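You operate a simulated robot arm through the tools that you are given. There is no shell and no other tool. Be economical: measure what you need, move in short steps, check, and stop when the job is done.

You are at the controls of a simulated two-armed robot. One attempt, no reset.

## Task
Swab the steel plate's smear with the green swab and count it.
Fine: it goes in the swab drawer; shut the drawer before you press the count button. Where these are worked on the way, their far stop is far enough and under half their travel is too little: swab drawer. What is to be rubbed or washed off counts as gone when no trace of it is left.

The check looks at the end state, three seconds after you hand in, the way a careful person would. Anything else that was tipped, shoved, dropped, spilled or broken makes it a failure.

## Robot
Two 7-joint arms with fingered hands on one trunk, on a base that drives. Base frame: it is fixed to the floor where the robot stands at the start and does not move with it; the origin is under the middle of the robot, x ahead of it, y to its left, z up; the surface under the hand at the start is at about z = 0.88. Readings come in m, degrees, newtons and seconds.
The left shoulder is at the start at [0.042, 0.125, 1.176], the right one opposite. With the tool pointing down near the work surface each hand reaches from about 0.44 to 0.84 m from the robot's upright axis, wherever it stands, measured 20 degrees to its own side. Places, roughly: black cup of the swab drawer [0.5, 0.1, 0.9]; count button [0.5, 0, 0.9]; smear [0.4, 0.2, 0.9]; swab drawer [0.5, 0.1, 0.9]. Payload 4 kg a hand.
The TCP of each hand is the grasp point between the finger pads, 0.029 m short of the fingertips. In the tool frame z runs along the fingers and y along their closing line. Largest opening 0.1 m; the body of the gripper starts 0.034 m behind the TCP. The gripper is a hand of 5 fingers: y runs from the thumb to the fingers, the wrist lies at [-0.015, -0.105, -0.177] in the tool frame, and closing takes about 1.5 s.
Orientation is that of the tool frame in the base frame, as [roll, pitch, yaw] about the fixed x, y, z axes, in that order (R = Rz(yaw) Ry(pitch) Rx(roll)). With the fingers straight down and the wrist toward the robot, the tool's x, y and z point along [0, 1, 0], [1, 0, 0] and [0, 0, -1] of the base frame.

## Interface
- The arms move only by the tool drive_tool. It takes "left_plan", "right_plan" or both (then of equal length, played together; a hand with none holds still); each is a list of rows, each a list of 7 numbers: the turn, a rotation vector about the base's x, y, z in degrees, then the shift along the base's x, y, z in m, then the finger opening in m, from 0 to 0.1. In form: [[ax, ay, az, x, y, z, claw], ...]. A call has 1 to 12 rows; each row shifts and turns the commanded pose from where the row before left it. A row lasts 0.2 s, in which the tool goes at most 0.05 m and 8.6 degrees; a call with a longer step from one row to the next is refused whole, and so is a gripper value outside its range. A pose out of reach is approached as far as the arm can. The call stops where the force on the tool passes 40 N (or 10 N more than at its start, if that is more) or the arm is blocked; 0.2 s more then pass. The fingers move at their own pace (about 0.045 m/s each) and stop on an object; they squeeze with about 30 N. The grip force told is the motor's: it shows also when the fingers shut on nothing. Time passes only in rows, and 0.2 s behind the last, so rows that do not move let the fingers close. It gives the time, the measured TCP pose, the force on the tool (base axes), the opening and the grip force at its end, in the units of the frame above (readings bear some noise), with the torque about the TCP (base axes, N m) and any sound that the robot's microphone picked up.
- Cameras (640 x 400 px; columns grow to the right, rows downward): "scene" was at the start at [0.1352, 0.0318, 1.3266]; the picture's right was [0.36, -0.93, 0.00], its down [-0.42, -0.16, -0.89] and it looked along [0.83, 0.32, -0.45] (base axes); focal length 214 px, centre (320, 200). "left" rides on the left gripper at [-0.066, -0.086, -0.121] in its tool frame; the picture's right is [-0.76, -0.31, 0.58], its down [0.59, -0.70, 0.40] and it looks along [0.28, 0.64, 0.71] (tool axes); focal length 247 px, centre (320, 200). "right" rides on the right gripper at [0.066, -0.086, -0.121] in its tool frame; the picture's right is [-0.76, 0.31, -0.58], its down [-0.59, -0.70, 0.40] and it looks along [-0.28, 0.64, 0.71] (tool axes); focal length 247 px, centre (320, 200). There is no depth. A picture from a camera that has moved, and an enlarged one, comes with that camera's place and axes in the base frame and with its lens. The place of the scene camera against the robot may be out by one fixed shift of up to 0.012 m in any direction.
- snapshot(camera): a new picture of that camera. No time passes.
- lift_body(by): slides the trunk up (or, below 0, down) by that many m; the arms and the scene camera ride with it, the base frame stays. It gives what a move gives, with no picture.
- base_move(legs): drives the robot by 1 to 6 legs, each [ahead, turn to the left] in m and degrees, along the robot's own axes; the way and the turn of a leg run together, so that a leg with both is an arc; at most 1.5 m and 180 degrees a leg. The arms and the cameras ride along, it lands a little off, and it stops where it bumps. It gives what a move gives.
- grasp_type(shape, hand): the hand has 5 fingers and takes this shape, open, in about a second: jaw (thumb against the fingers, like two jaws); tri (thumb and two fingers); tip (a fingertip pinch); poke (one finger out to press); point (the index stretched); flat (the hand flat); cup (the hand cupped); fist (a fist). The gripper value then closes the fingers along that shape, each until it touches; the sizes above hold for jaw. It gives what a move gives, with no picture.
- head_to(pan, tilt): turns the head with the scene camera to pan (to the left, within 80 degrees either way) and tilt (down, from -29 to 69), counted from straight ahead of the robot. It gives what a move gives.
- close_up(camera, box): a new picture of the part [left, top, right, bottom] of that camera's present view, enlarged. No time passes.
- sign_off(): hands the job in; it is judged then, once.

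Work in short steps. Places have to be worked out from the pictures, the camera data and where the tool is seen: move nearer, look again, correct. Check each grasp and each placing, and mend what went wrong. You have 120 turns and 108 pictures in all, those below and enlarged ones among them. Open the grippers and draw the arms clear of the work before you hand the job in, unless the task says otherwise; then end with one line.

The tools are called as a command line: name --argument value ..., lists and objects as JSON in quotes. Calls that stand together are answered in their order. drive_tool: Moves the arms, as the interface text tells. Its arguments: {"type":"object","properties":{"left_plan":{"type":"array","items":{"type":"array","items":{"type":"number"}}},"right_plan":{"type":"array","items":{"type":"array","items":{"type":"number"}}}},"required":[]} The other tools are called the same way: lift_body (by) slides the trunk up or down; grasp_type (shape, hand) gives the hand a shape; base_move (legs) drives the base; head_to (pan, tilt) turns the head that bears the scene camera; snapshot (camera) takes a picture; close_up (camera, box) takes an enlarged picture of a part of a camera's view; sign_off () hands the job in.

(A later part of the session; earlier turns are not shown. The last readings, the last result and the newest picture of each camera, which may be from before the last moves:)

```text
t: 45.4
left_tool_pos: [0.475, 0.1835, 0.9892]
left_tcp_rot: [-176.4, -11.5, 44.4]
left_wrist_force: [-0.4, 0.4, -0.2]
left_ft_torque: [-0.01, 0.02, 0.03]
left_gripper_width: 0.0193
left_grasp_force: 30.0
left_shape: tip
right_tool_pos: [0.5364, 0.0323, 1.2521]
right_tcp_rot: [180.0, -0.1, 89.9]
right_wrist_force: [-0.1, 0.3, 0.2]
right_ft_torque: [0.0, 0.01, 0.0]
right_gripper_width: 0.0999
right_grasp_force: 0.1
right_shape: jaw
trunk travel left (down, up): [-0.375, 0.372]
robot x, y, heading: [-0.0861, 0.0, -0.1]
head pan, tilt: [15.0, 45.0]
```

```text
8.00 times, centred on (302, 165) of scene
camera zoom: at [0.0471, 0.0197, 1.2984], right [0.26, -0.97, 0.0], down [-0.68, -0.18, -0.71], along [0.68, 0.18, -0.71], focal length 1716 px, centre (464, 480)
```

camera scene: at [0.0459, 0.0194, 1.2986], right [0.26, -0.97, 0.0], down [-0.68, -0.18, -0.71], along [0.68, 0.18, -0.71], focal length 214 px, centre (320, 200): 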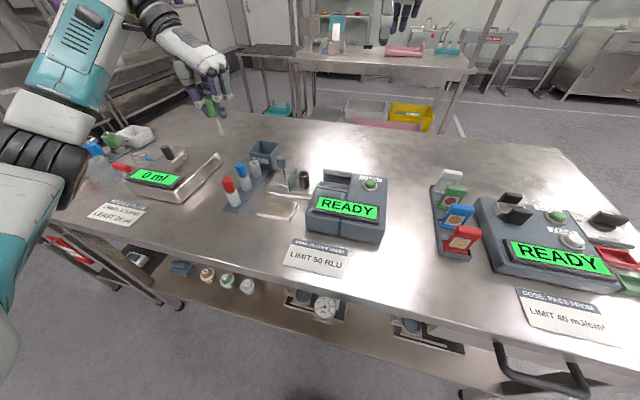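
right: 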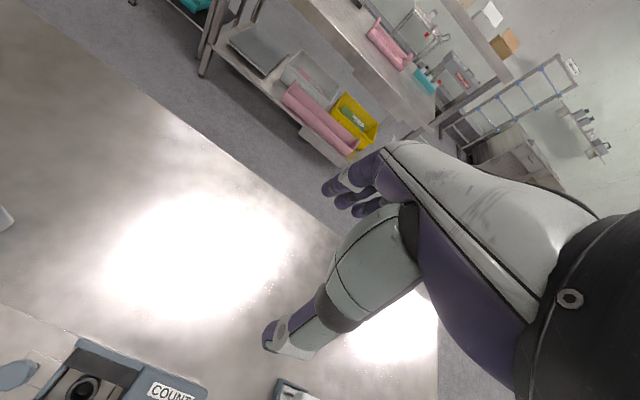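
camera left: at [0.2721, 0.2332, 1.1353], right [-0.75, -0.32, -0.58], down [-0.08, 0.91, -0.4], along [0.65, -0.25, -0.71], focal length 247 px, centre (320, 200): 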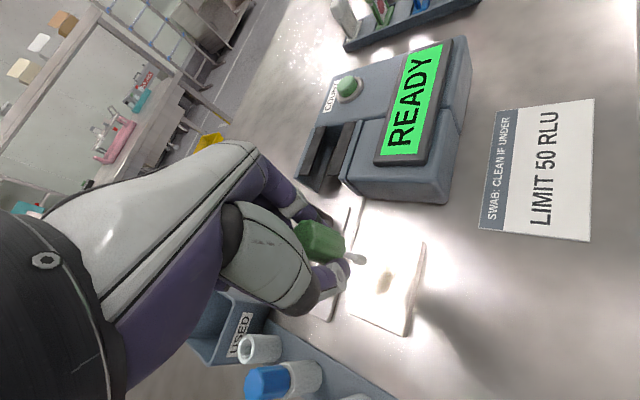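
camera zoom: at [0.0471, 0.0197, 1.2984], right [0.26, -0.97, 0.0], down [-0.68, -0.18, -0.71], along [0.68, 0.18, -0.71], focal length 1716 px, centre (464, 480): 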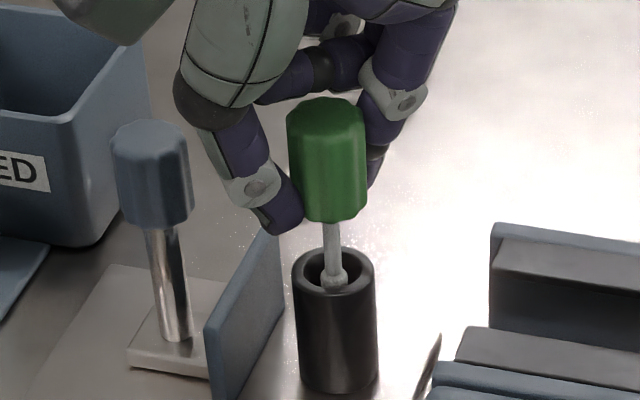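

The tip is inside the cup with no contact force. Lower 10 mm more.

drive_tool --left_plan '[[0, 0, 0, 0, 0, -0.005, 0.0], [0, 0, 0, 0, 0, -0.005, 0.0], [0, 0, 0, 0, 0, 0, 0.0]]'

close_up --camera "left" --box '[300, 190, 428, 290]'

close_up --camera "scene" --box '[270, 140, 334, 190]'

```text
t: 46.1
left_tool_pos: [0.4761, 0.1823, 0.9805]
left_tcp_rot: [-176.4, -11.5, 44.6]
left_wrist_force: [0.7, -0.3, 0.6]
left_ft_torque: [0.01, -0.01, -0.02]
left_gripper_width: 0.0192
left_grasp_force: 29.7
left_shape: tip
right_tool_pos: [0.5363, 0.0338, 1.251]
right_tcp_rot: [180.0, 0.0, 89.9]
right_wrist_force: [1.0, 0.4, 0.9]
right_ft_torque: [-0.02, 0.01, -0.02]
right_gripper_width: 0.0999
right_grasp_force: 0.2
right_shape: jaw
trunk travel left (down, up): [-0.375, 0.372]
robot x, y, heading: [-0.0802, -0.0017, -0.0]
head pan, tilt: [15.0, 45.0]
```

```text
4.00 times, centred on (364, 240) of left
camera zoom: at [0.3559, 0.1751, 1.0902], right [-0.69, -0.2, -0.7], down [-0.05, 0.97, -0.23], along [0.72, -0.12, -0.68], focal length 988 px, centre (144, 40)
```

zoom: 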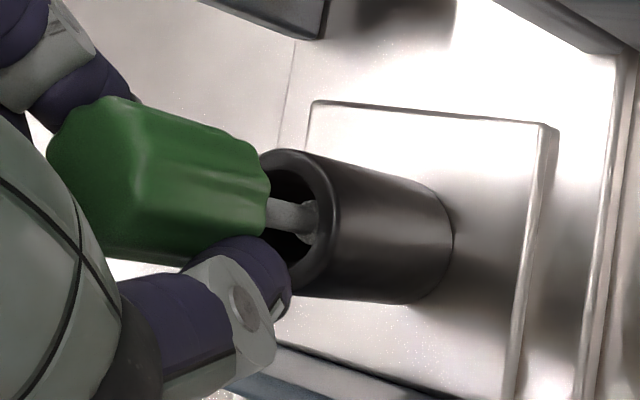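

```text
8.00 times, centred on (302, 165) of scene
camera zoom: at [0.0471, 0.0197, 1.2984], right [0.26, -0.97, 0.0], down [-0.68, -0.18, -0.71], along [0.68, 0.18, -0.71], focal length 1716 px, centre (464, 480)
```

zoom: 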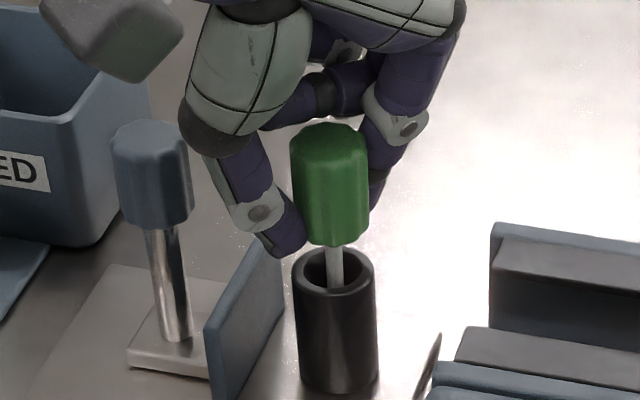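

Going well, no forces. Lower 6 mm more and check.

drive_tool --left_plan '[[0, 0, 0, 0, 0, -0.003, 0.0], [0, 0, 0, 0, 0, -0.003, 0.0], [0, 0, 0, 0, 0, 0, 0.0]]'

close_up --camera "left" --box '[300, 190, 428, 290]'

close_up --camera "scene" --box '[270, 140, 334, 190]'

```text
t: 47.0
left_tool_pos: [0.475, 0.1822, 0.974]
left_tcp_rot: [-176.4, -11.3, 44.4]
left_wrist_force: [0.7, 0.4, 0.2]
left_ft_torque: [0.02, 0.0, 0.0]
left_gripper_width: 0.0194
left_grasp_force: 30.6
left_shape: tip
right_tool_pos: [0.5364, 0.0334, 1.2511]
right_tcp_rot: [-180.0, 0.0, 89.8]
right_wrist_force: [-0.2, -0.5, -0.1]
right_ft_torque: [0.02, 0.02, -0.02]
right_gripper_width: 0.0998
right_grasp_force: 0.0
right_shape: jaw
trunk travel left (down, up): [-0.375, 0.372]
robot x, y, heading: [-0.0813, -0.0009, 0.1]
head pan, tilt: [15.0, 45.0]
```

```text
4.00 times, centred on (364, 240) of left
camera zoom: at [0.3559, 0.175, 1.0846], right [-0.69, -0.2, -0.7], down [-0.05, 0.97, -0.23], along [0.72, -0.13, -0.68], focal length 988 px, centre (144, 40)
```

zoom: 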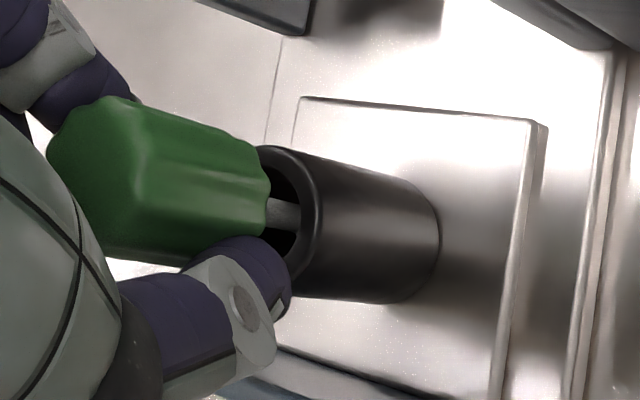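

```text
8.00 times, centred on (302, 165) of scene
camera zoom: at [0.0471, 0.0197, 1.2984], right [0.26, -0.97, 0.0], down [-0.68, -0.18, -0.71], along [0.68, 0.18, -0.71], focal length 1716 px, centre (464, 480)
```

zoom: 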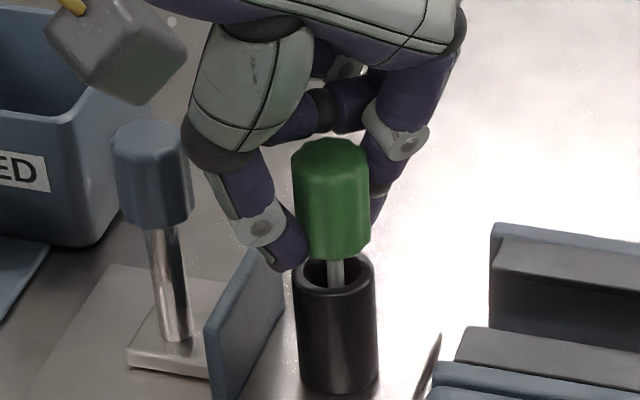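

About 8 mm remain. Lower 5 mm more, then release gently (small opening).

drive_tool --left_plan '[[0, 0, 0, 0, 0, -0.003, 0.0], [0, 0, 0, 0, 0, -0.003, 0.0], [0, 0, 0, 0, 0, 0, 0.0]]'

close_up --camera "scene" --box '[270, 140, 334, 190]'

close_up --camera "left" --box '[300, 190, 428, 290]'

```text
t: 47.8
left_tool_pos: [0.4746, 0.1828, 0.969]
left_tcp_rot: [-176.5, -11.4, 44.5]
left_wrist_force: [0.1, -0.3, -0.3]
left_ft_torque: [0.01, 0.03, -0.04]
left_gripper_width: 0.0192
left_grasp_force: 30.4
left_shape: tip
right_tool_pos: [0.5366, 0.0327, 1.2506]
right_tcp_rot: [179.9, 0.0, 89.9]
right_wrist_force: [0.4, -0.2, 0.5]
right_ft_torque: [-0.01, 0.0, -0.01]
right_gripper_width: 0.0997
right_grasp_force: 0.0
right_shape: jaw
trunk travel left (down, up): [-0.375, 0.372]
robot x, y, heading: [-0.0802, -0.0027, -0.1]
head pan, tilt: [15.0, 45.0]
```

```text
8.00 times, centred on (302, 165) of scene
camera zoom: at [0.0471, 0.0197, 1.2984], right [0.26, -0.97, 0.0], down [-0.68, -0.18, -0.71], along [0.68, 0.18, -0.71], focal length 1716 px, centre (464, 480)
```

zoom: 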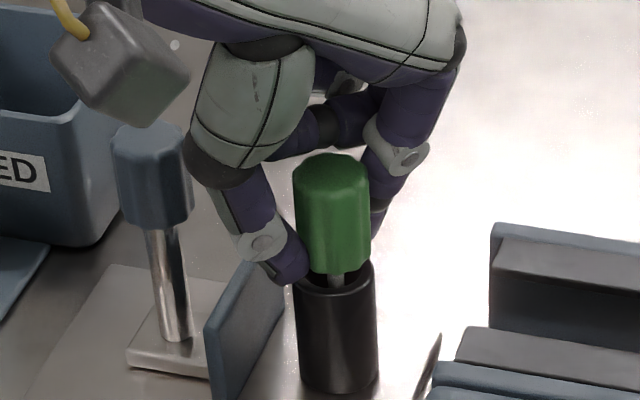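

```text
4.00 times, centred on (364, 240) of left
camera zoom: at [0.3563, 0.1752, 1.0786], right [-0.69, -0.2, -0.7], down [-0.05, 0.97, -0.23], along [0.72, -0.13, -0.68], focal length 988 px, centre (144, 40)
```

zoom: 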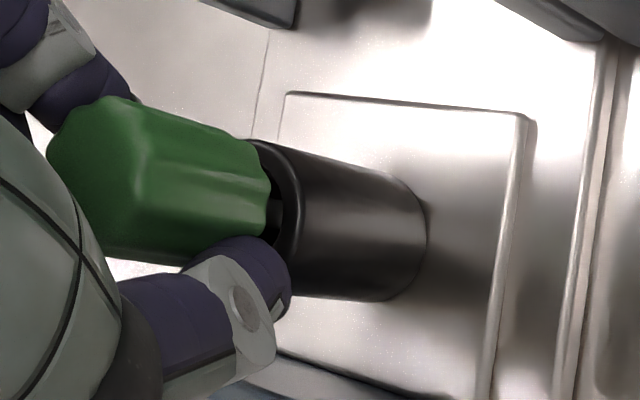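

Cap is ~3 mm above the rim. Open the fingers modestly to release.

drive_tool --left_plan '[[0, 0, 0, 0, 0, -0.002, 0.0], [0, 0, 0, 0, 0, 0, 0.026], [0, 0, 0, 0, 0, 0, 0.03], [0, 0, 0, 0, 0, 0, 0.035], [0, 0, 0, 0, 0, 0, 0.038], [0, 0, 0, 0, 0, 0, 0.038]]'

close_up --camera "scene" --box '[270, 140, 334, 190]'

close_up --camera "left" --box '[270, 170, 430, 290]'

```text
t: 49.1
left_tool_pos: [0.4757, 0.1837, 0.9665]
left_tcp_rot: [-176.5, -11.5, 44.6]
left_wrist_force: [2.0, 1.3, 6.7]
left_ft_torque: [-0.07, -0.02, 0.03]
left_gripper_width: 0.0375
left_grasp_force: 0.0
left_shape: tip
right_tool_pos: [0.5354, 0.0318, 1.2506]
right_tcp_rot: [-180.0, 0.0, 90.0]
right_wrist_force: [-0.3, -0.2, -0.1]
right_ft_torque: [-0.01, 0.0, -0.03]
right_gripper_width: 0.0994
right_grasp_force: 0.0
right_shape: jaw
trunk travel left (down, up): [-0.375, 0.372]
robot x, y, heading: [-0.0803, -0.0004, 0.1]
head pan, tilt: [15.0, 45.0]
```

```text
8.00 times, centred on (302, 165) of scene
camera zoom: at [0.0467, 0.0196, 1.2985], right [0.26, -0.97, 0.0], down [-0.68, -0.18, -0.71], along [0.68, 0.18, -0.71], focal length 1716 px, centre (464, 480)
```

zoom: 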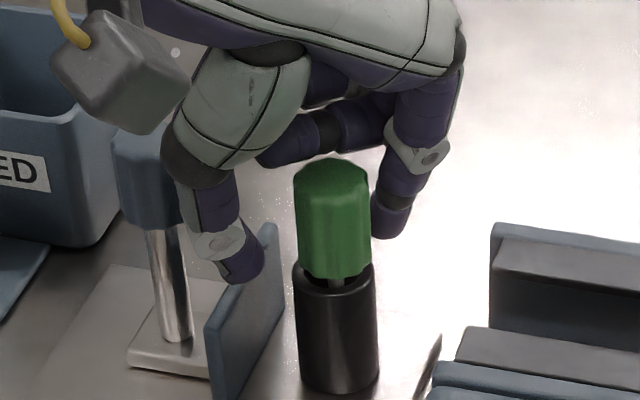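

```text
3.33 times, centred on (350, 230) of left
camera zoom: at [0.3558, 0.1752, 1.0769], right [-0.69, -0.2, -0.7], down [-0.05, 0.97, -0.23], along [0.72, -0.13, -0.68], focal length 823 px, centre (220, 100)
```

zoom: 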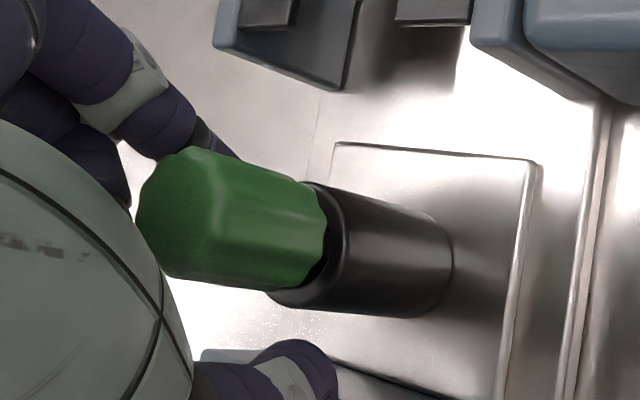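

Released; the swab stands in the cup. Raise the hand straight up.

drive_tool --left_plan '[[0, 0, 0, 0, 0, 0.005, 0.038], [0, 0, 0, 0, 0, 0.015, 0.04], [0, 0, 0, 0, 0, 0.03, 0.04], [0, 0, 0, 0, 0, 0.04, 0.05], [0, 0, 0, 0, 0, 0.04, 0.05]]'

close_up --camera "scene" --box '[220, 120, 380, 220]'

close_up --camera "left" --box '[280, 120, 480, 320]'

```text
t: 50.4
left_tool_pos: [0.4759, 0.181, 1.0966]
left_tcp_rot: [-176.4, -11.5, 44.5]
left_wrist_force: [0.4, -1.0, -0.1]
left_ft_torque: [0.0, -0.02, 0.01]
left_gripper_width: 0.05
left_grasp_force: 0.1
left_shape: tip
right_tool_pos: [0.5361, 0.0323, 1.252]
right_tcp_rot: [-179.9, 0.1, 89.9]
right_wrist_force: [-0.5, -0.7, 0.1]
right_ft_torque: [0.02, -0.01, -0.01]
right_gripper_width: 0.0996
right_grasp_force: 0.0
right_shape: jaw
trunk travel left (down, up): [-0.375, 0.372]
robot x, y, heading: [-0.0816, 0.0019, 0.4]
head pan, tilt: [15.0, 45.0]
```

```text
4.00 times, centred on (300, 170) of scene
camera zoom: at [0.0469, 0.0193, 1.2985], right [0.26, -0.97, 0.0], down [-0.68, -0.18, -0.71], along [0.68, 0.18, -0.71], focal length 858 px, centre (400, 320)
```

zoom: 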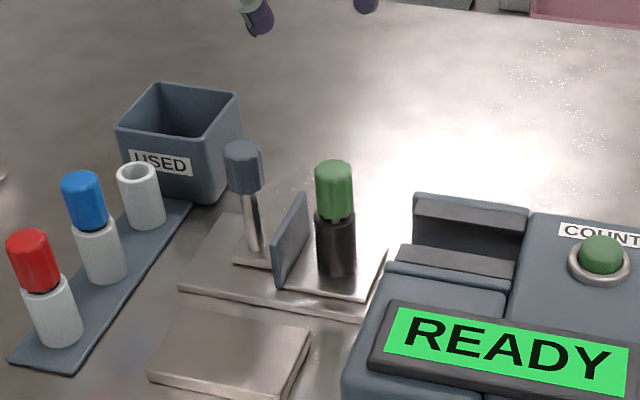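

```text
2.00 times, centred on (380, 220) of left
camera zoom: at [0.3572, 0.1731, 1.2064], right [-0.69, -0.2, -0.7], down [-0.05, 0.97, -0.23], along [0.72, -0.12, -0.68], focal length 494 px, centre (200, 160)
```

zoom: 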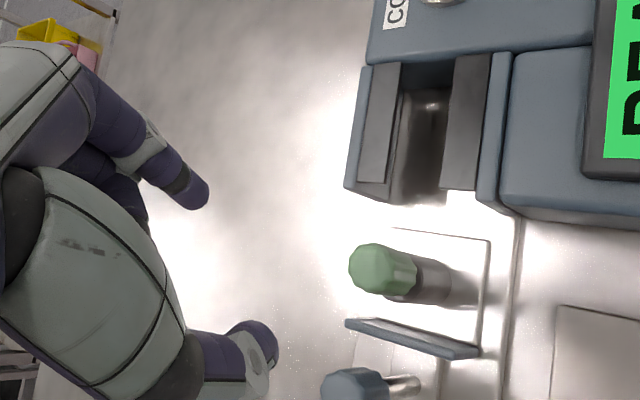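

Swab is seated in the cup. Now un-tilt, yaw back to 90°, and go above the knob at [0.47, 0.241].

drive_tool --left_plan '[[-5.3, 2.85, 0, 0, 0.01, 0, 0.1], [-5.3, 2.85, 0, 0, 0.01, 0, 0.1], [0, 0, 7.6, -0.001, 0.01, 0, 0.1], [0, 0, 7.6, -0.001, 0.01, 0, 0.1], [0, 0, 7.6, -0.001, 0.01, 0, 0.1], [0, 0, 7.6, -0.001, 0.01, 0, 0.1], [0, 0, 7.6, -0.001, 0, 0, 0.1], [0, 0, 7.5, -0.001, 0, 0, 0.1], [0, 0, 0, 0, 0, -0.04, 0.1], [0, 0, 0, 0, 0, -0.03, 0.1]]'

snapshot --camera "left"

close_up --camera "scene" --box '[220, 110, 380, 210]'

```text
t: 52.5
left_tool_pos: [0.4697, 0.2424, 1.0267]
left_tcp_rot: [179.9, 0.0, 90.5]
left_wrist_force: [-0.5, -0.8, -0.1]
left_ft_torque: [0.02, -0.02, 0.0]
left_gripper_width: 0.0998
left_grasp_force: 0.2
left_shape: tip
right_tool_pos: [0.5348, 0.0337, 1.2506]
right_tcp_rot: [-180.0, 0.0, 89.9]
right_wrist_force: [-0.2, -0.8, 0.5]
right_ft_torque: [0.0, -0.01, 0.01]
right_gripper_width: 0.0996
right_grasp_force: 0.0
right_shape: jaw
trunk travel left (down, up): [-0.375, 0.372]
robot x, y, heading: [-0.0815, -0.0015, -0.0]
head pan, tilt: [15.0, 45.0]
```

```text
30 pictures are left
camera left: at [0.3834, 0.1757, 1.1476], right [-0.3, -0.76, -0.58], down [-0.71, 0.58, -0.4], along [0.64, 0.29, -0.71], focal length 247 px, centre (320, 200)
```

left: 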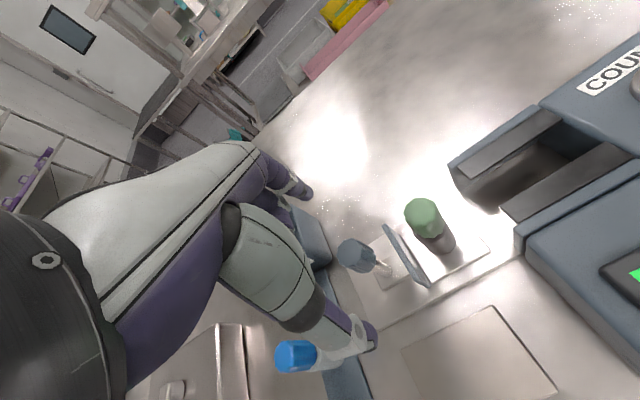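

```text
4.00 times, centred on (300, 160) of scene
camera zoom: at [0.0471, 0.0197, 1.2984], right [0.26, -0.97, 0.0], down [-0.68, -0.18, -0.71], along [0.68, 0.18, -0.71], focal length 858 px, centre (400, 360)
```

zoom: 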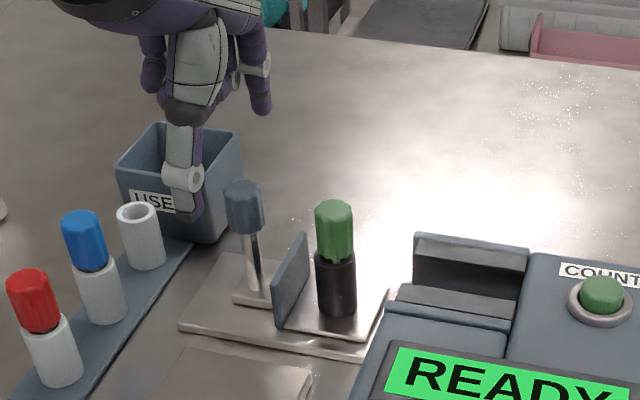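

Knob prediction matches the view. Lower to z≈0.97 and grip it.

drive_tool --left_plan '[[0, 0, 0, 0, -0.001, -0.03, 0.1], [0, 0, 0, 0, 0, -0.027, 0.1], [0, 0, 0, 0, 0, 0, 0.0], [0, 0, 0, 0, 0, 0, 0.0], [0, 0, 0, 0, 0, 0, 0.0], [0, 0, 0, 0, 0, 0, 0.0], [0, 0, 0, 0, 0, 0, 0.0], [0, 0, 0, 0, 0, 0, 0.0], [0, 0, 0, 0, 0, 0, 0.0], [0, 0, 0, 0, 0, 0, 0.0]]'

snapshot --camera "left"

```text
t: 54.8
left_tool_pos: [0.4709, 0.2427, 0.9705]
left_tcp_rot: [179.9, 0.1, 90.4]
left_wrist_force: [8.8, 0.6, 17.4]
left_ft_torque: [0.24, -0.06, -0.02]
left_gripper_width: 0.019
left_grasp_force: 30.1
left_shape: tip
right_tool_pos: [0.5358, 0.0312, 1.2516]
right_tcp_rot: [-180.0, 0.0, 89.9]
right_wrist_force: [0.0, -0.3, 0.0]
right_ft_torque: [0.01, -0.02, -0.02]
right_gripper_width: 0.0999
right_grasp_force: 0.2
right_shape: jaw
trunk travel left (down, up): [-0.375, 0.372]
robot x, y, heading: [-0.0815, 0.0023, -0.2]
head pan, tilt: [15.0, 45.0]
```

```text
28 pictures are left
camera left: at [0.384, 0.1747, 1.09], right [-0.3, -0.76, -0.58], down [-0.71, 0.58, -0.4], along [0.64, 0.29, -0.71], focal length 247 px, centre (320, 200)
```

left: 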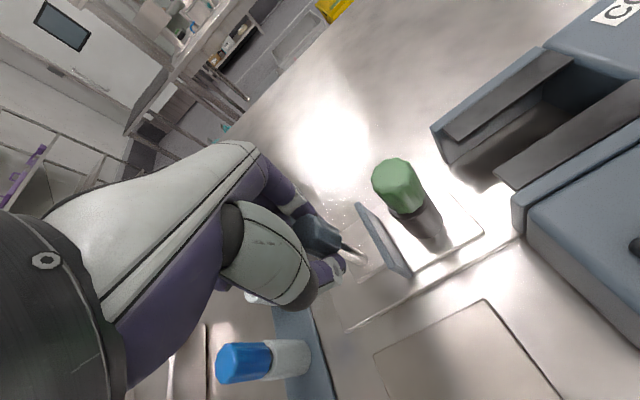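

Knob gripped. Push the drawer in 4 cm.

drive_tool --left_plan '[[0, 0, 0, 0, -0.01, 0.001, 0.0], [0, 0, 0, 0, -0.01, 0, 0.0], [0, 0, 0, 0, -0.01, 0, 0.0], [0, 0, 0, 0, -0.01, 0, 0.0]]'

snapshot --camera "left"

```text
t: 55.8
left_tool_pos: [0.4707, 0.2009, 0.9695]
left_tcp_rot: [-179.9, 0.0, 90.5]
left_wrist_force: [9.4, 0.5, 4.8]
left_ft_torque: [0.13, -0.07, -0.01]
left_gripper_width: 0.0189
left_grasp_force: 30.2
left_shape: tip
right_tool_pos: [0.5365, 0.0331, 1.2505]
right_tcp_rot: [-179.9, 0.0, 89.8]
right_wrist_force: [0.2, -0.3, -0.5]
right_ft_torque: [-0.03, 0.03, -0.02]
right_gripper_width: 0.0996
right_grasp_force: 0.1
right_shape: jaw
trunk travel left (down, up): [-0.375, 0.372]
robot x, y, heading: [-0.0791, -0.0018, -0.4]
head pan, tilt: [15.0, 45.0]
```

```text
27 pictures are left
camera left: at [0.3845, 0.1341, 1.0908], right [-0.3, -0.76, -0.58], down [-0.71, 0.58, -0.4], along [0.64, 0.29, -0.71], focal length 247 px, centre (320, 200)
```

left: 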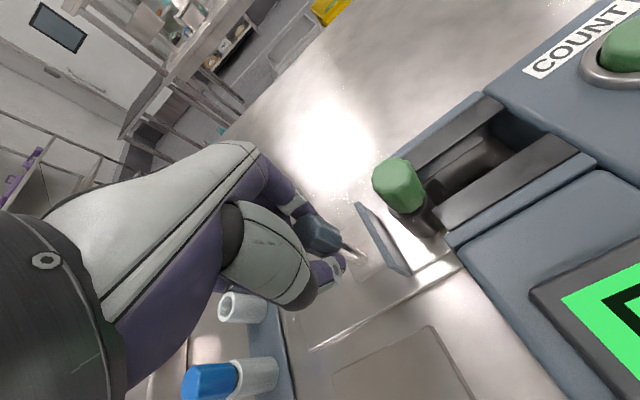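

Moving freely; the swab enters the slot. Push 3.5 cm more.

drive_tool --left_plan '[[0, 0, 0, 0, -0.01, 0, 0.0], [0, 0, 0, 0, -0.01, 0, 0.0], [0, 0, 0, 0, -0.01, 0, 0.0], [0, 0, 0, 0, -0.005, 0, 0.0]]'

snapshot --camera "left"

```text
t: 56.8
left_tool_pos: [0.4701, 0.1669, 0.9718]
left_tcp_rot: [-180.0, 0.1, 90.4]
left_wrist_force: [9.7, 0.8, 6.4]
left_ft_torque: [0.12, -0.13, -0.02]
left_gripper_width: 0.0187
left_grasp_force: 29.8
left_shape: tip
right_tool_pos: [0.5368, 0.0325, 1.2514]
right_tcp_rot: [-179.9, 0.0, 89.9]
right_wrist_force: [-0.2, 0.4, 0.9]
right_ft_torque: [-0.01, 0.0, -0.01]
right_gripper_width: 0.1
right_grasp_force: 0.3
right_shape: jaw
trunk travel left (down, up): [-0.375, 0.372]
robot x, y, heading: [-0.0782, -0.0006, 0.1]
head pan, tilt: [15.0, 45.0]
```

```text
26 pictures are left
camera left: at [0.3845, 0.0991, 1.0907], right [-0.3, -0.76, -0.58], down [-0.71, 0.58, -0.4], along [0.64, 0.29, -0.71], focal length 247 px, centre (320, 200)
```

left: 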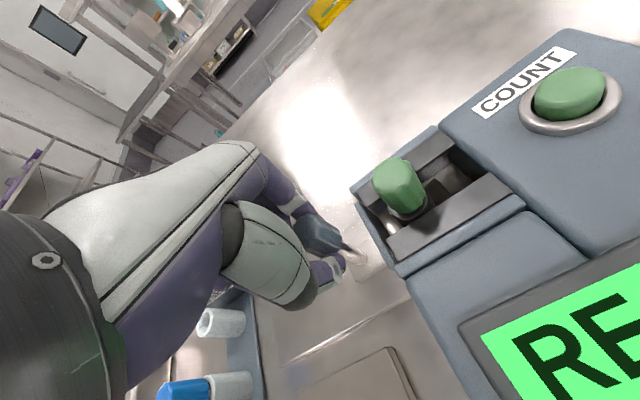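

About 1.2 cm remain; push in small steps until it meets the stop.

drive_tool --left_plan '[[0, 0, 0, 0, -0.004, 0, 0.0], [0, 0, 0, 0, -0.004, 0, 0.0], [0, 0, 0, 0, -0.003, 0, 0.0], [0, 0, 0, 0, -0.002, 0, 0.0]]'

```text
t: 57.8
left_tool_pos: [0.4715, 0.1561, 0.9709]
left_tcp_rot: [-180.0, -0.2, 90.7]
left_wrist_force: [10.2, 14.9, 9.2]
left_ft_torque: [0.18, -0.12, 0.11]
left_gripper_width: 0.0187
left_grasp_force: 29.9
left_shape: tip
right_tool_pos: [0.5366, 0.0335, 1.2508]
right_tcp_rot: [180.0, 0.1, 89.9]
right_wrist_force: [-0.1, 0.0, -0.1]
right_ft_torque: [0.03, 0.01, 0.0]
right_gripper_width: 0.0999
right_grasp_force: 0.0
right_shape: jaw
trunk travel left (down, up): [-0.375, 0.372]
robot x, y, heading: [-0.0783, -0.0027, 0.1]
head pan, tilt: [15.0, 45.0]
```

The stop is reached (15 N against the push). Nudge once more, then open and lift away, and look.

drive_tool --left_plan '[[0, 0, 0, 0, -0.001, 0, 0.0], [0, 0, 0, 0, 0.002, 0, 0.0], [0, 0, 0, 0, 0, 0, 0.06], [0, 0, 0, 0, 0, 0, 0.1], [0, 0, 0, 0, 0, 0, 0.1], [0, 0, 0, 0, 0, 0, 0.1], [0, 0, 0, 0, 0, 0, 0.1], [0, 0, 0, 0, 0, 0.03, 0.1], [0, 0, 0, 0, 0, 0.04, 0.1], [0, 0, 0, 0, 0.02, 0.04, 0.1], [0, 0, 0, 0, 0.04, 0.02, 0.1], [0, 0, 0, 0, 0.04, 0.02, 0.1]]'

close_up --camera "scene" --box '[260, 130, 420, 230]'

```text
t: 60.4
left_tool_pos: [0.4698, 0.2554, 1.1219]
left_tcp_rot: [-179.9, 0.1, 90.4]
left_wrist_force: [0.2, 1.0, 0.0]
left_ft_torque: [-0.07, 0.0, 0.01]
left_gripper_width: 0.0999
left_grasp_force: 0.2
left_shape: tip
right_tool_pos: [0.5361, 0.033, 1.2506]
right_tcp_rot: [-180.0, 0.0, 89.9]
right_wrist_force: [-0.3, 0.6, -0.7]
right_ft_torque: [-0.02, 0.02, 0.01]
right_gripper_width: 0.0998
right_grasp_force: 0.0
right_shape: jaw
trunk travel left (down, up): [-0.375, 0.372]
robot x, y, heading: [-0.0811, 0.0006, 0.1]
head pan, tilt: [15.0, 45.0]
```

```text
4.00 times, centred on (340, 180) of scene
camera zoom: at [0.0468, 0.0201, 1.2984], right [0.26, -0.97, 0.0], down [-0.68, -0.18, -0.71], along [0.68, 0.18, -0.71], focal length 858 px, centre (240, 280)
```

zoom: 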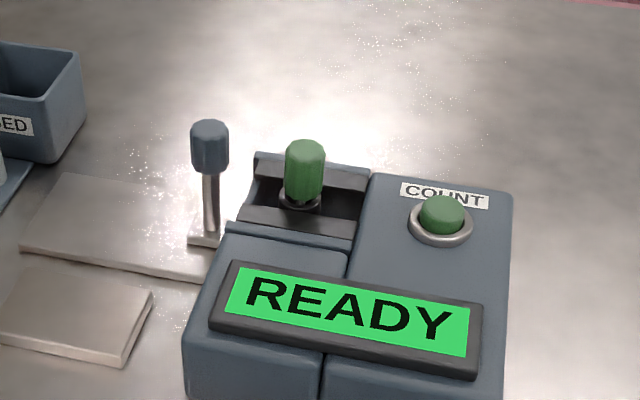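

Drawer is shut with the swab in it. Button top ≈[0.469, 0.003, 0.95]. Shape the right hand to poke and look at it.

grasp_type --shape "poke" --hand "right"

drive_tool --right_plan '[[0, 0, 0, -0.022, -0.01, -0.04, 0.0], [0, 0, 0, -0.022, -0.01, -0.04, 0.0], [0, 0, 0, -0.022, -0.01, -0.04, 0.0], [0, 0, 0, 0, 0, -0.04, 0.0], [0, 0, 0, 0, 0, -0.03, 0.0], [0, 0, 0, 0, 0, 0, 0.0], [0, 0, 0, 0, 0, 0, 0.0]]'

snapshot --camera "right"

close_up --camera "scene" --box '[280, 90, 440, 210]'

```text
t: 61.2
left_tool_pos: [0.4703, 0.2547, 1.1211]
left_tcp_rot: [-179.9, 0.0, 90.3]
left_wrist_force: [0.3, -0.9, -0.9]
left_ft_torque: [0.04, -0.03, 0.02]
left_gripper_width: 0.1
left_grasp_force: 0.0
left_shape: tip
right_tool_pos: [0.5358, 0.0324, 1.2517]
right_tcp_rot: [-180.0, 0.0, 89.8]
right_wrist_force: [-0.4, -0.3, 0.8]
right_ft_torque: [0.03, -0.01, 0.0]
right_gripper_width: 0.0
right_grasp_force: 0.0
right_shape: poke
trunk travel left (down, up): [-0.375, 0.372]
robot x, y, heading: [-0.0792, 0.0001, 0.0]
head pan, tilt: [15.0, 45.0]
```

```text
t: 62.9
left_tool_pos: [0.4698, 0.2545, 1.1214]
left_tcp_rot: [-180.0, 0.0, 90.4]
left_wrist_force: [-0.1, 0.5, -0.4]
left_ft_torque: [-0.03, 0.02, 0.03]
left_gripper_width: 0.0998
left_grasp_force: 0.0
left_shape: tip
right_tool_pos: [0.4684, 0.0027, 1.0607]
right_tcp_rot: [-180.0, 0.0, 89.9]
right_wrist_force: [0.1, -0.4, 0.0]
right_ft_torque: [0.02, 0.0, 0.0]
right_gripper_width: 0.0001
right_grasp_force: 0.0
right_shape: poke
trunk travel left (down, up): [-0.375, 0.372]
robot x, y, heading: [-0.0837, 0.0008, -0.1]
head pan, tilt: [15.0, 45.0]
```

```text
24 pictures are left
camera right: at [0.3823, 0.0696, 1.1829], right [0.31, -0.76, 0.58], down [-0.7, -0.59, -0.4], along [0.64, -0.28, -0.71], focal length 247 px, centre (320, 200)
```

right: 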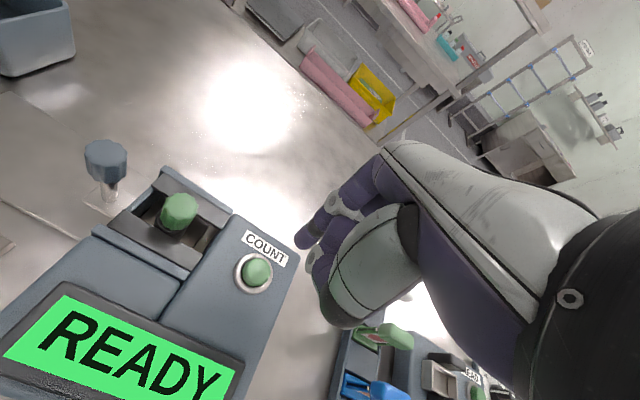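

```text
3.33 times, centred on (360, 150) of scene
camera zoom: at [0.0471, 0.0196, 1.2984], right [0.26, -0.97, 0.0], down [-0.68, -0.18, -0.71], along [0.68, 0.18, -0.71], focal length 715 px, centre (187, 367)
```

zoom: 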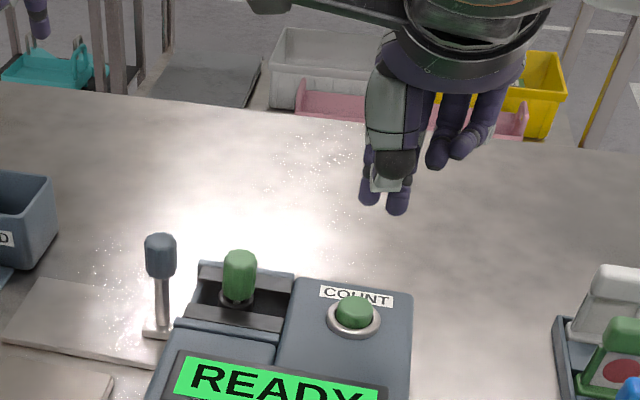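

Zoom on the poke fingertips to see which is lowest.

close_up --camera "scene" --box '[345, 115, 409, 155]'

close_up --camera "right" --box '[230, 170, 390, 330]'

```text
10.00 times, centred on (377, 135) of scene
camera zoom: at [0.0471, 0.0196, 1.2984], right [0.26, -0.97, 0.0], down [-0.68, -0.18, -0.71], along [0.68, 0.18, -0.71], focal length 2145 px, centre (-250, 850)
```

zoom: 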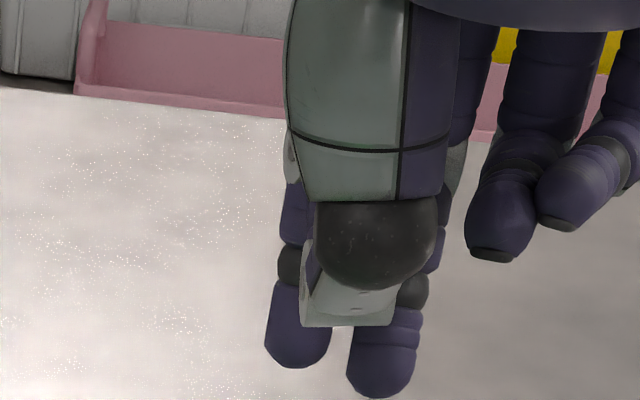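

```text
2.50 times, centred on (310, 250) of right
camera zoom: at [0.3823, 0.0696, 1.1829], right [0.31, -0.76, 0.58], down [-0.7, -0.59, -0.4], along [0.64, -0.28, -0.71], focal length 617 px, centre (345, 75)
```

zoom: 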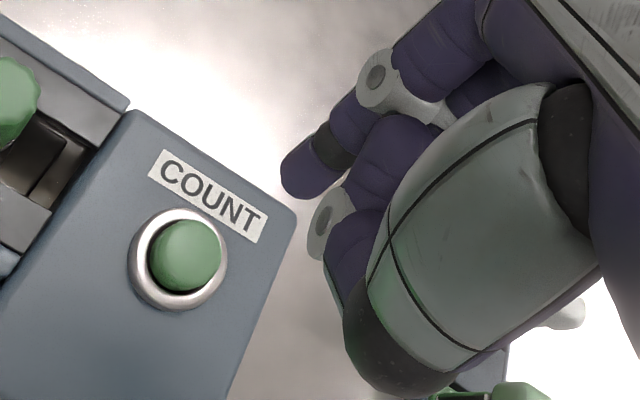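

The index tip is the lowest, ~9 mm ahead of and 3 cm below the TCP. Shift to align it with the button and descend 5 cm, then check alignment.

drive_tool --right_plan '[[0, 0, 0, -0.008, -0.002, -0.02, 0.0], [0, 0, 0, 0, 0, -0.03, 0.0], [0, 0, 0, 0, 0, 0, 0.0]]'

close_up --camera "right" --box '[230, 170, 390, 270]'

close_up --camera "scene" --box '[340, 125, 404, 165]'

```text
t: 63.6
left_tool_pos: [0.4702, 0.2553, 1.1209]
left_tcp_rot: [180.0, 0.0, 90.5]
left_wrist_force: [0.3, -0.5, 0.8]
left_ft_torque: [-0.02, 0.0, 0.01]
left_gripper_width: 0.0998
left_grasp_force: 0.0
left_shape: tip
right_tool_pos: [0.4602, 0.0014, 1.0114]
right_tcp_rot: [179.9, 0.0, 89.9]
right_wrist_force: [0.7, 0.0, 0.4]
right_ft_torque: [0.03, -0.02, -0.01]
right_gripper_width: 0.0001
right_grasp_force: 0.0
right_shape: poke
trunk travel left (down, up): [-0.375, 0.372]
robot x, y, heading: [-0.08, 0.0038, 0.2]
head pan, tilt: [15.0, 45.0]
```

```text
4.00 times, centred on (310, 220) of right
camera zoom: at [0.3741, 0.0675, 1.133], right [0.31, -0.76, 0.58], down [-0.7, -0.59, -0.4], along [0.64, -0.28, -0.71], focal length 988 px, centre (360, 120)
```

zoom: 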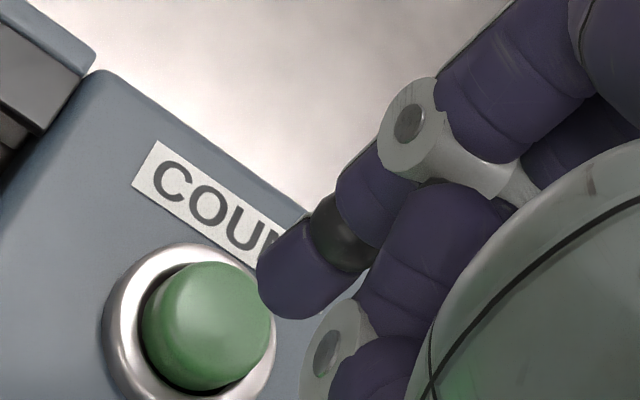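

```text
10.00 times, centred on (372, 145) of scene
camera zoom: at [0.0469, 0.0197, 1.2985], right [0.26, -0.97, 0.0], down [-0.68, -0.18, -0.71], along [0.68, 0.18, -0.71], focal length 2145 px, centre (-200, 750)
```

zoom: 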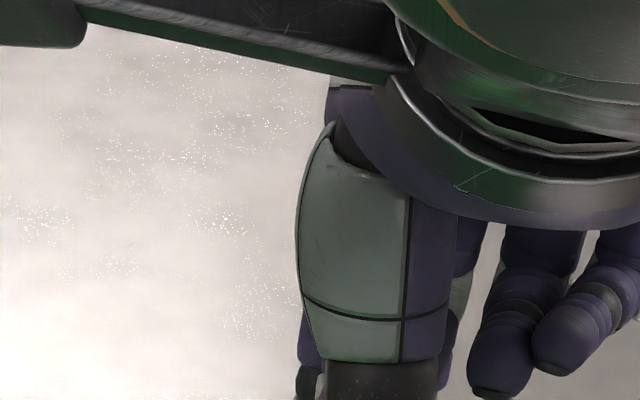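

Following the vertical in the right view, the fingertip lands on the button ~20 mm below. Descend 16 mm then creep until pressed.

drive_tool --right_plan '[[0, 0, 0, 0, 0, -0.008, 0.0], [0, 0, 0, 0, 0, -0.008, 0.0], [0, 0, 0, 0, 0, 0, 0.0]]'

close_up --camera "right" --box '[230, 170, 390, 270]'

close_up --camera "scene" --box '[320, 140, 416, 200]'

```text
t: 64.5
left_tool_pos: [0.4701, 0.256, 1.1229]
left_tcp_rot: [179.9, 0.0, 90.4]
left_wrist_force: [-0.2, -0.1, -0.1]
left_ft_torque: [-0.03, -0.02, 0.0]
left_gripper_width: 0.1
left_grasp_force: 0.0
left_shape: tip
right_tool_pos: [0.4617, 0.0012, 0.995]
right_tcp_rot: [179.9, 0.1, 89.9]
right_wrist_force: [-0.3, 0.2, 0.3]
right_ft_torque: [0.0, 0.01, 0.03]
right_gripper_width: 0.0001
right_grasp_force: 0.0
right_shape: poke
trunk travel left (down, up): [-0.375, 0.372]
robot x, y, heading: [-0.0809, -0.0008, 0.2]
head pan, tilt: [15.0, 45.0]
```

```text
4.00 times, centred on (310, 220) of right
camera zoom: at [0.3754, 0.0676, 1.117], right [0.31, -0.76, 0.58], down [-0.7, -0.59, -0.4], along [0.64, -0.28, -0.71], focal length 988 px, centre (360, 120)
```

zoom: 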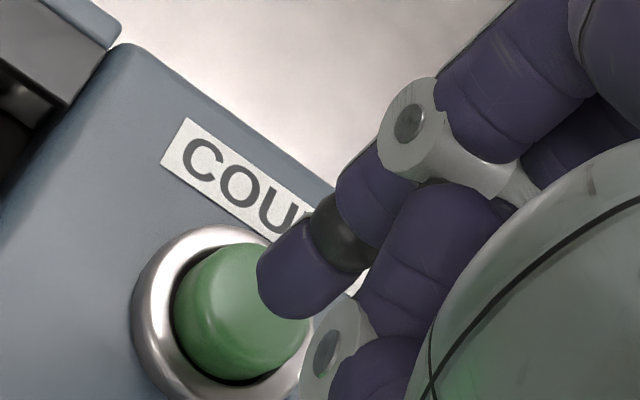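

```text
6.67 times, centred on (368, 170) of scene
camera zoom: at [0.047, 0.0197, 1.2984], right [0.26, -0.97, 0.0], down [-0.68, -0.18, -0.71], along [0.68, 0.18, -0.71], focal length 1430 px, centre (0, 400)
```

zoom: 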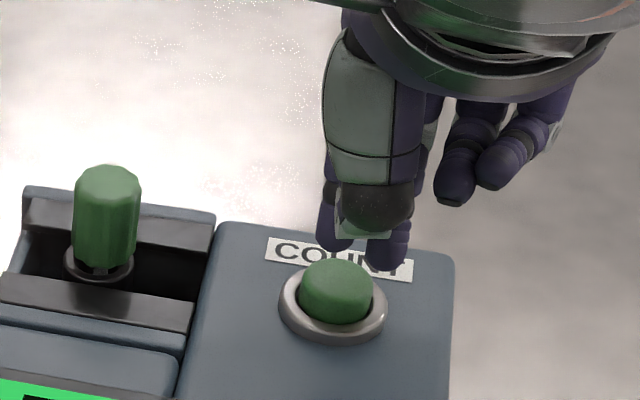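

Alignment is good in both views; ~14 mm left. Go 11 mm down then creep with small steps.

drive_tool --right_plan '[[0, 0, 0, 0.001, 0.001, -0.006, 0.0], [0, 0, 0, 0, 0, -0.005, 0.0], [0, 0, 0, 0, 0, -0.002, 0.0], [0, 0, 0, 0, 0, 0, 0.0]]'

close_up --camera "scene" --box '[300, 140, 396, 240]'

```text
t: 65.5
left_tool_pos: [0.4697, 0.2557, 1.1215]
left_tcp_rot: [-180.0, 0.0, 90.4]
left_wrist_force: [-0.6, 0.2, 0.3]
left_ft_torque: [0.0, -0.03, 0.01]
left_gripper_width: 0.0997
left_grasp_force: 0.0
left_shape: tip
right_tool_pos: [0.4627, 0.0022, 0.9809]
right_tcp_rot: [-180.0, 0.1, 89.8]
right_wrist_force: [-0.2, -0.4, 1.3]
right_ft_torque: [-0.01, 0.01, -0.01]
right_gripper_width: 0.0
right_grasp_force: 0.1
right_shape: poke
trunk travel left (down, up): [-0.375, 0.372]
robot x, y, heading: [-0.0813, 0.0031, 0.0]
head pan, tilt: [15.0, 45.0]
```

```text
4.00 times, centred on (348, 190) of scene
camera zoom: at [0.047, 0.0197, 1.2985], right [0.26, -0.97, 0.0], down [-0.68, -0.18, -0.71], along [0.68, 0.18, -0.71], focal length 858 px, centre (208, 240)
```

zoom: 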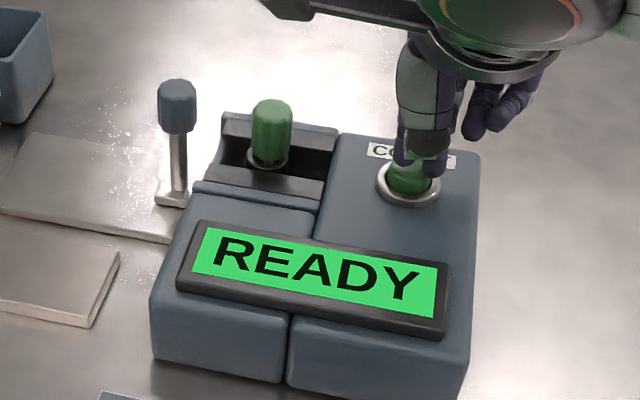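

Nearly touching (1.3 N). Creep down a few mm to press.

drive_tool --right_plan '[[0, 0, 0, 0, 0, -0.0015, 0.0], [0, 0, 0, 0, 0, -0.0015, 0.0], [0, 0, 0, 0, 0, -0.001, 0.0], [0, 0, 0, 0, 0, 0, 0.0]]'

close_up --camera "scene" --box '[300, 140, 396, 240]'

```text
t: 66.5
left_tool_pos: [0.4702, 0.2549, 1.1216]
left_tcp_rot: [180.0, 0.0, 90.4]
left_wrist_force: [-0.3, -0.7, 0.0]
left_ft_torque: [0.0, -0.04, 0.0]
left_gripper_width: 0.1
left_grasp_force: 0.0
left_shape: tip
right_tool_pos: [0.4622, 0.0005, 0.9794]
right_tcp_rot: [-180.0, 0.0, 90.0]
right_wrist_force: [1.4, -0.4, 2.5]
right_ft_torque: [-0.03, -0.05, 0.0]
right_gripper_width: 0.0
right_grasp_force: 0.1
right_shape: poke
trunk travel left (down, up): [-0.375, 0.372]
robot x, y, heading: [-0.0814, 0.0011, 0.3]
head pan, tilt: [15.0, 45.0]
```

```text
4.00 times, centred on (348, 190) of scene
camera zoom: at [0.047, 0.0196, 1.2985], right [0.26, -0.97, 0.0], down [-0.68, -0.18, -0.71], along [0.68, 0.18, -0.71], focal length 858 px, centre (208, 240)
```

zoom: 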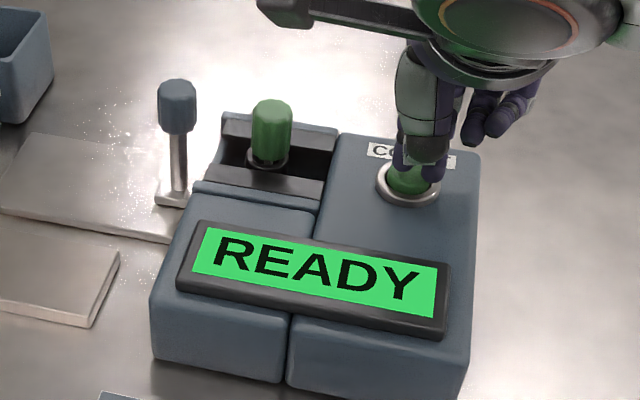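

Light contact only (2.5 N). Press further.

drive_tool --right_plan '[[0, 0, 0, 0, 0, -0.0015, 0.0], [0, 0, 0, 0, 0, -0.0015, 0.0], [0, 0, 0, 0, 0, -0.0015, 0.0], [0, 0, 0, 0, 0, 0, 0.0]]'

close_up --camera "scene" --box '[300, 140, 396, 240]'

```text
t: 67.5
left_tool_pos: [0.4695, 0.2548, 1.1211]
left_tcp_rot: [-179.9, -0.1, 90.4]
left_wrist_force: [0.4, 0.2, -0.8]
left_ft_torque: [-0.01, -0.01, -0.02]
left_gripper_width: 0.0998
left_grasp_force: 0.1
left_shape: tip
right_tool_pos: [0.4632, 0.0028, 0.9747]
right_tcp_rot: [180.0, 0.0, 89.9]
right_wrist_force: [0.3, -2.5, 8.5]
right_ft_torque: [-0.13, -0.03, -0.02]
right_gripper_width: 0.0
right_grasp_force: 0.1
right_shape: poke
trunk travel left (down, up): [-0.375, 0.372]
robot x, y, heading: [-0.0797, 0.0005, -0.3]
head pan, tilt: [15.0, 45.0]
heard: click
```

```text
4.00 times, centred on (348, 190) of scene
camera zoom: at [0.0463, 0.0194, 1.2986], right [0.26, -0.97, 0.0], down [-0.68, -0.18, -0.71], along [0.68, 0.18, -0.71], focal length 858 px, centre (208, 240)
```

zoom: 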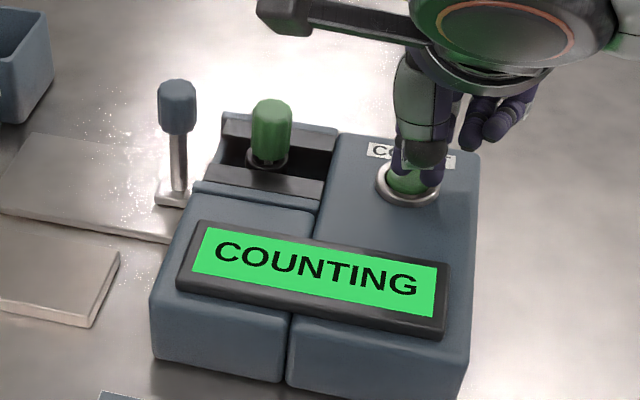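

COUNTING is shown and a click was heard. Raise the right hand clear and wait for the result.

drive_tool --right_plan '[[0, 0, 0, 0, 0, 0.01, 0.0], [0, 0, 0, 0, 0, 0.03, 0.0], [0, 0, 0, 0, 0, 0.04, 0.0], [0, 0, 0, 0, 0, 0.04, 0.0], [0, 0, 0, 0.01, -0.03, 0.04, 0.0], [0, 0, 0, 0.02, -0.04, 0.02, 0.0], [0, 0, 0, 0.02, -0.04, 0, 0.0], [0, 0, 0, 0, 0, 0, 0.0], [0, 0, 0, 0, 0, 0, 0.0], [0, 0, 0, 0, 0, 0, 0.0]]'

close_up --camera "scene" --box '[240, 120, 400, 240]'

```text
refused: row 5 steps farther than a row can; nothing moved
```

```text
3.33 times, centred on (320, 180) of scene
camera zoom: at [0.0463, 0.0194, 1.2986], right [0.26, -0.97, 0.0], down [-0.68, -0.18, -0.71], along [0.68, 0.18, -0.71], focal length 715 px, centre (320, 267)
```

zoom: 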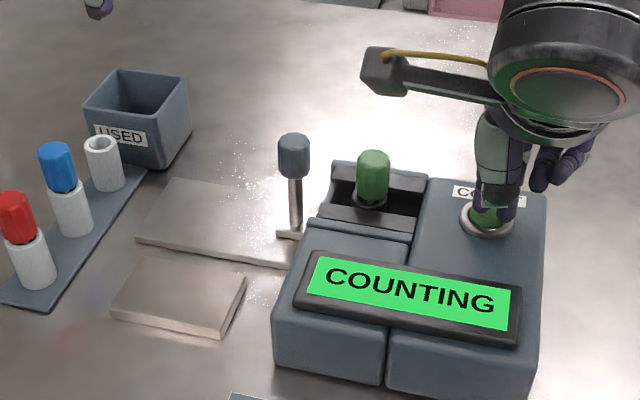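

A row was too long; repeat with shorter steps.

drive_tool --right_plan '[[0, 0, 0, 0, 0, 0.01, 0.0], [0, 0, 0, 0, 0, 0.03, 0.0], [0, 0, 0, 0, 0, 0.04, 0.0], [0, 0, 0, 0, 0, 0.04, 0.0], [0, 0, 0, 0.01, -0.03, 0.03, 0.0], [0, 0, 0, 0.02, -0.04, 0.01, 0.0], [0, 0, 0, 0.02, -0.04, 0, 0.0], [0, 0, 0, 0, 0, 0, 0.0], [0, 0, 0, 0, 0, 0, 0.0], [0, 0, 0, 0, 0, 0, 0.0]]'

close_up --camera "scene" --box '[240, 120, 400, 240]'

```text
t: 69.7
left_tool_pos: [0.4701, 0.2553, 1.1208]
left_tcp_rot: [179.9, 0.1, 90.5]
left_wrist_force: [0.5, 0.1, -0.5]
left_ft_torque: [0.01, -0.01, 0.02]
left_gripper_width: 0.0997
left_grasp_force: 0.0
left_shape: tip
right_tool_pos: [0.5158, -0.1068, 1.1331]
right_tcp_rot: [179.9, 0.0, 89.8]
right_wrist_force: [0.1, 0.8, 0.0]
right_ft_torque: [0.03, 0.0, 0.01]
right_gripper_width: 0.0001
right_grasp_force: 0.1
right_shape: poke
trunk travel left (down, up): [-0.375, 0.372]
robot x, y, heading: [-0.0824, 0.0033, 0.0]
head pan, tilt: [15.0, 45.0]
```

```text
3.33 times, centred on (320, 180) of scene
camera zoom: at [0.0471, 0.0198, 1.2984], right [0.26, -0.97, 0.0], down [-0.68, -0.18, -0.71], along [0.68, 0.18, -0.71], focal length 715 px, centre (320, 267)
```

zoom: 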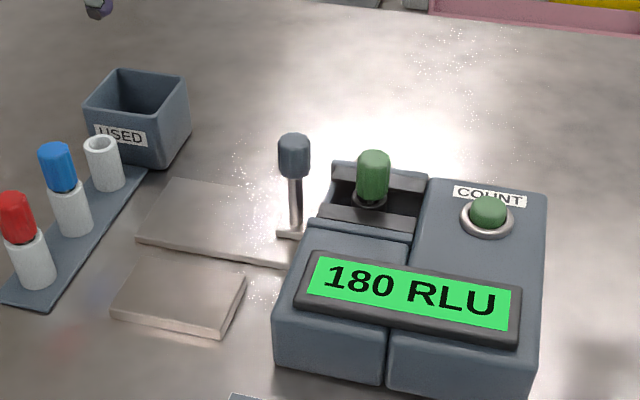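

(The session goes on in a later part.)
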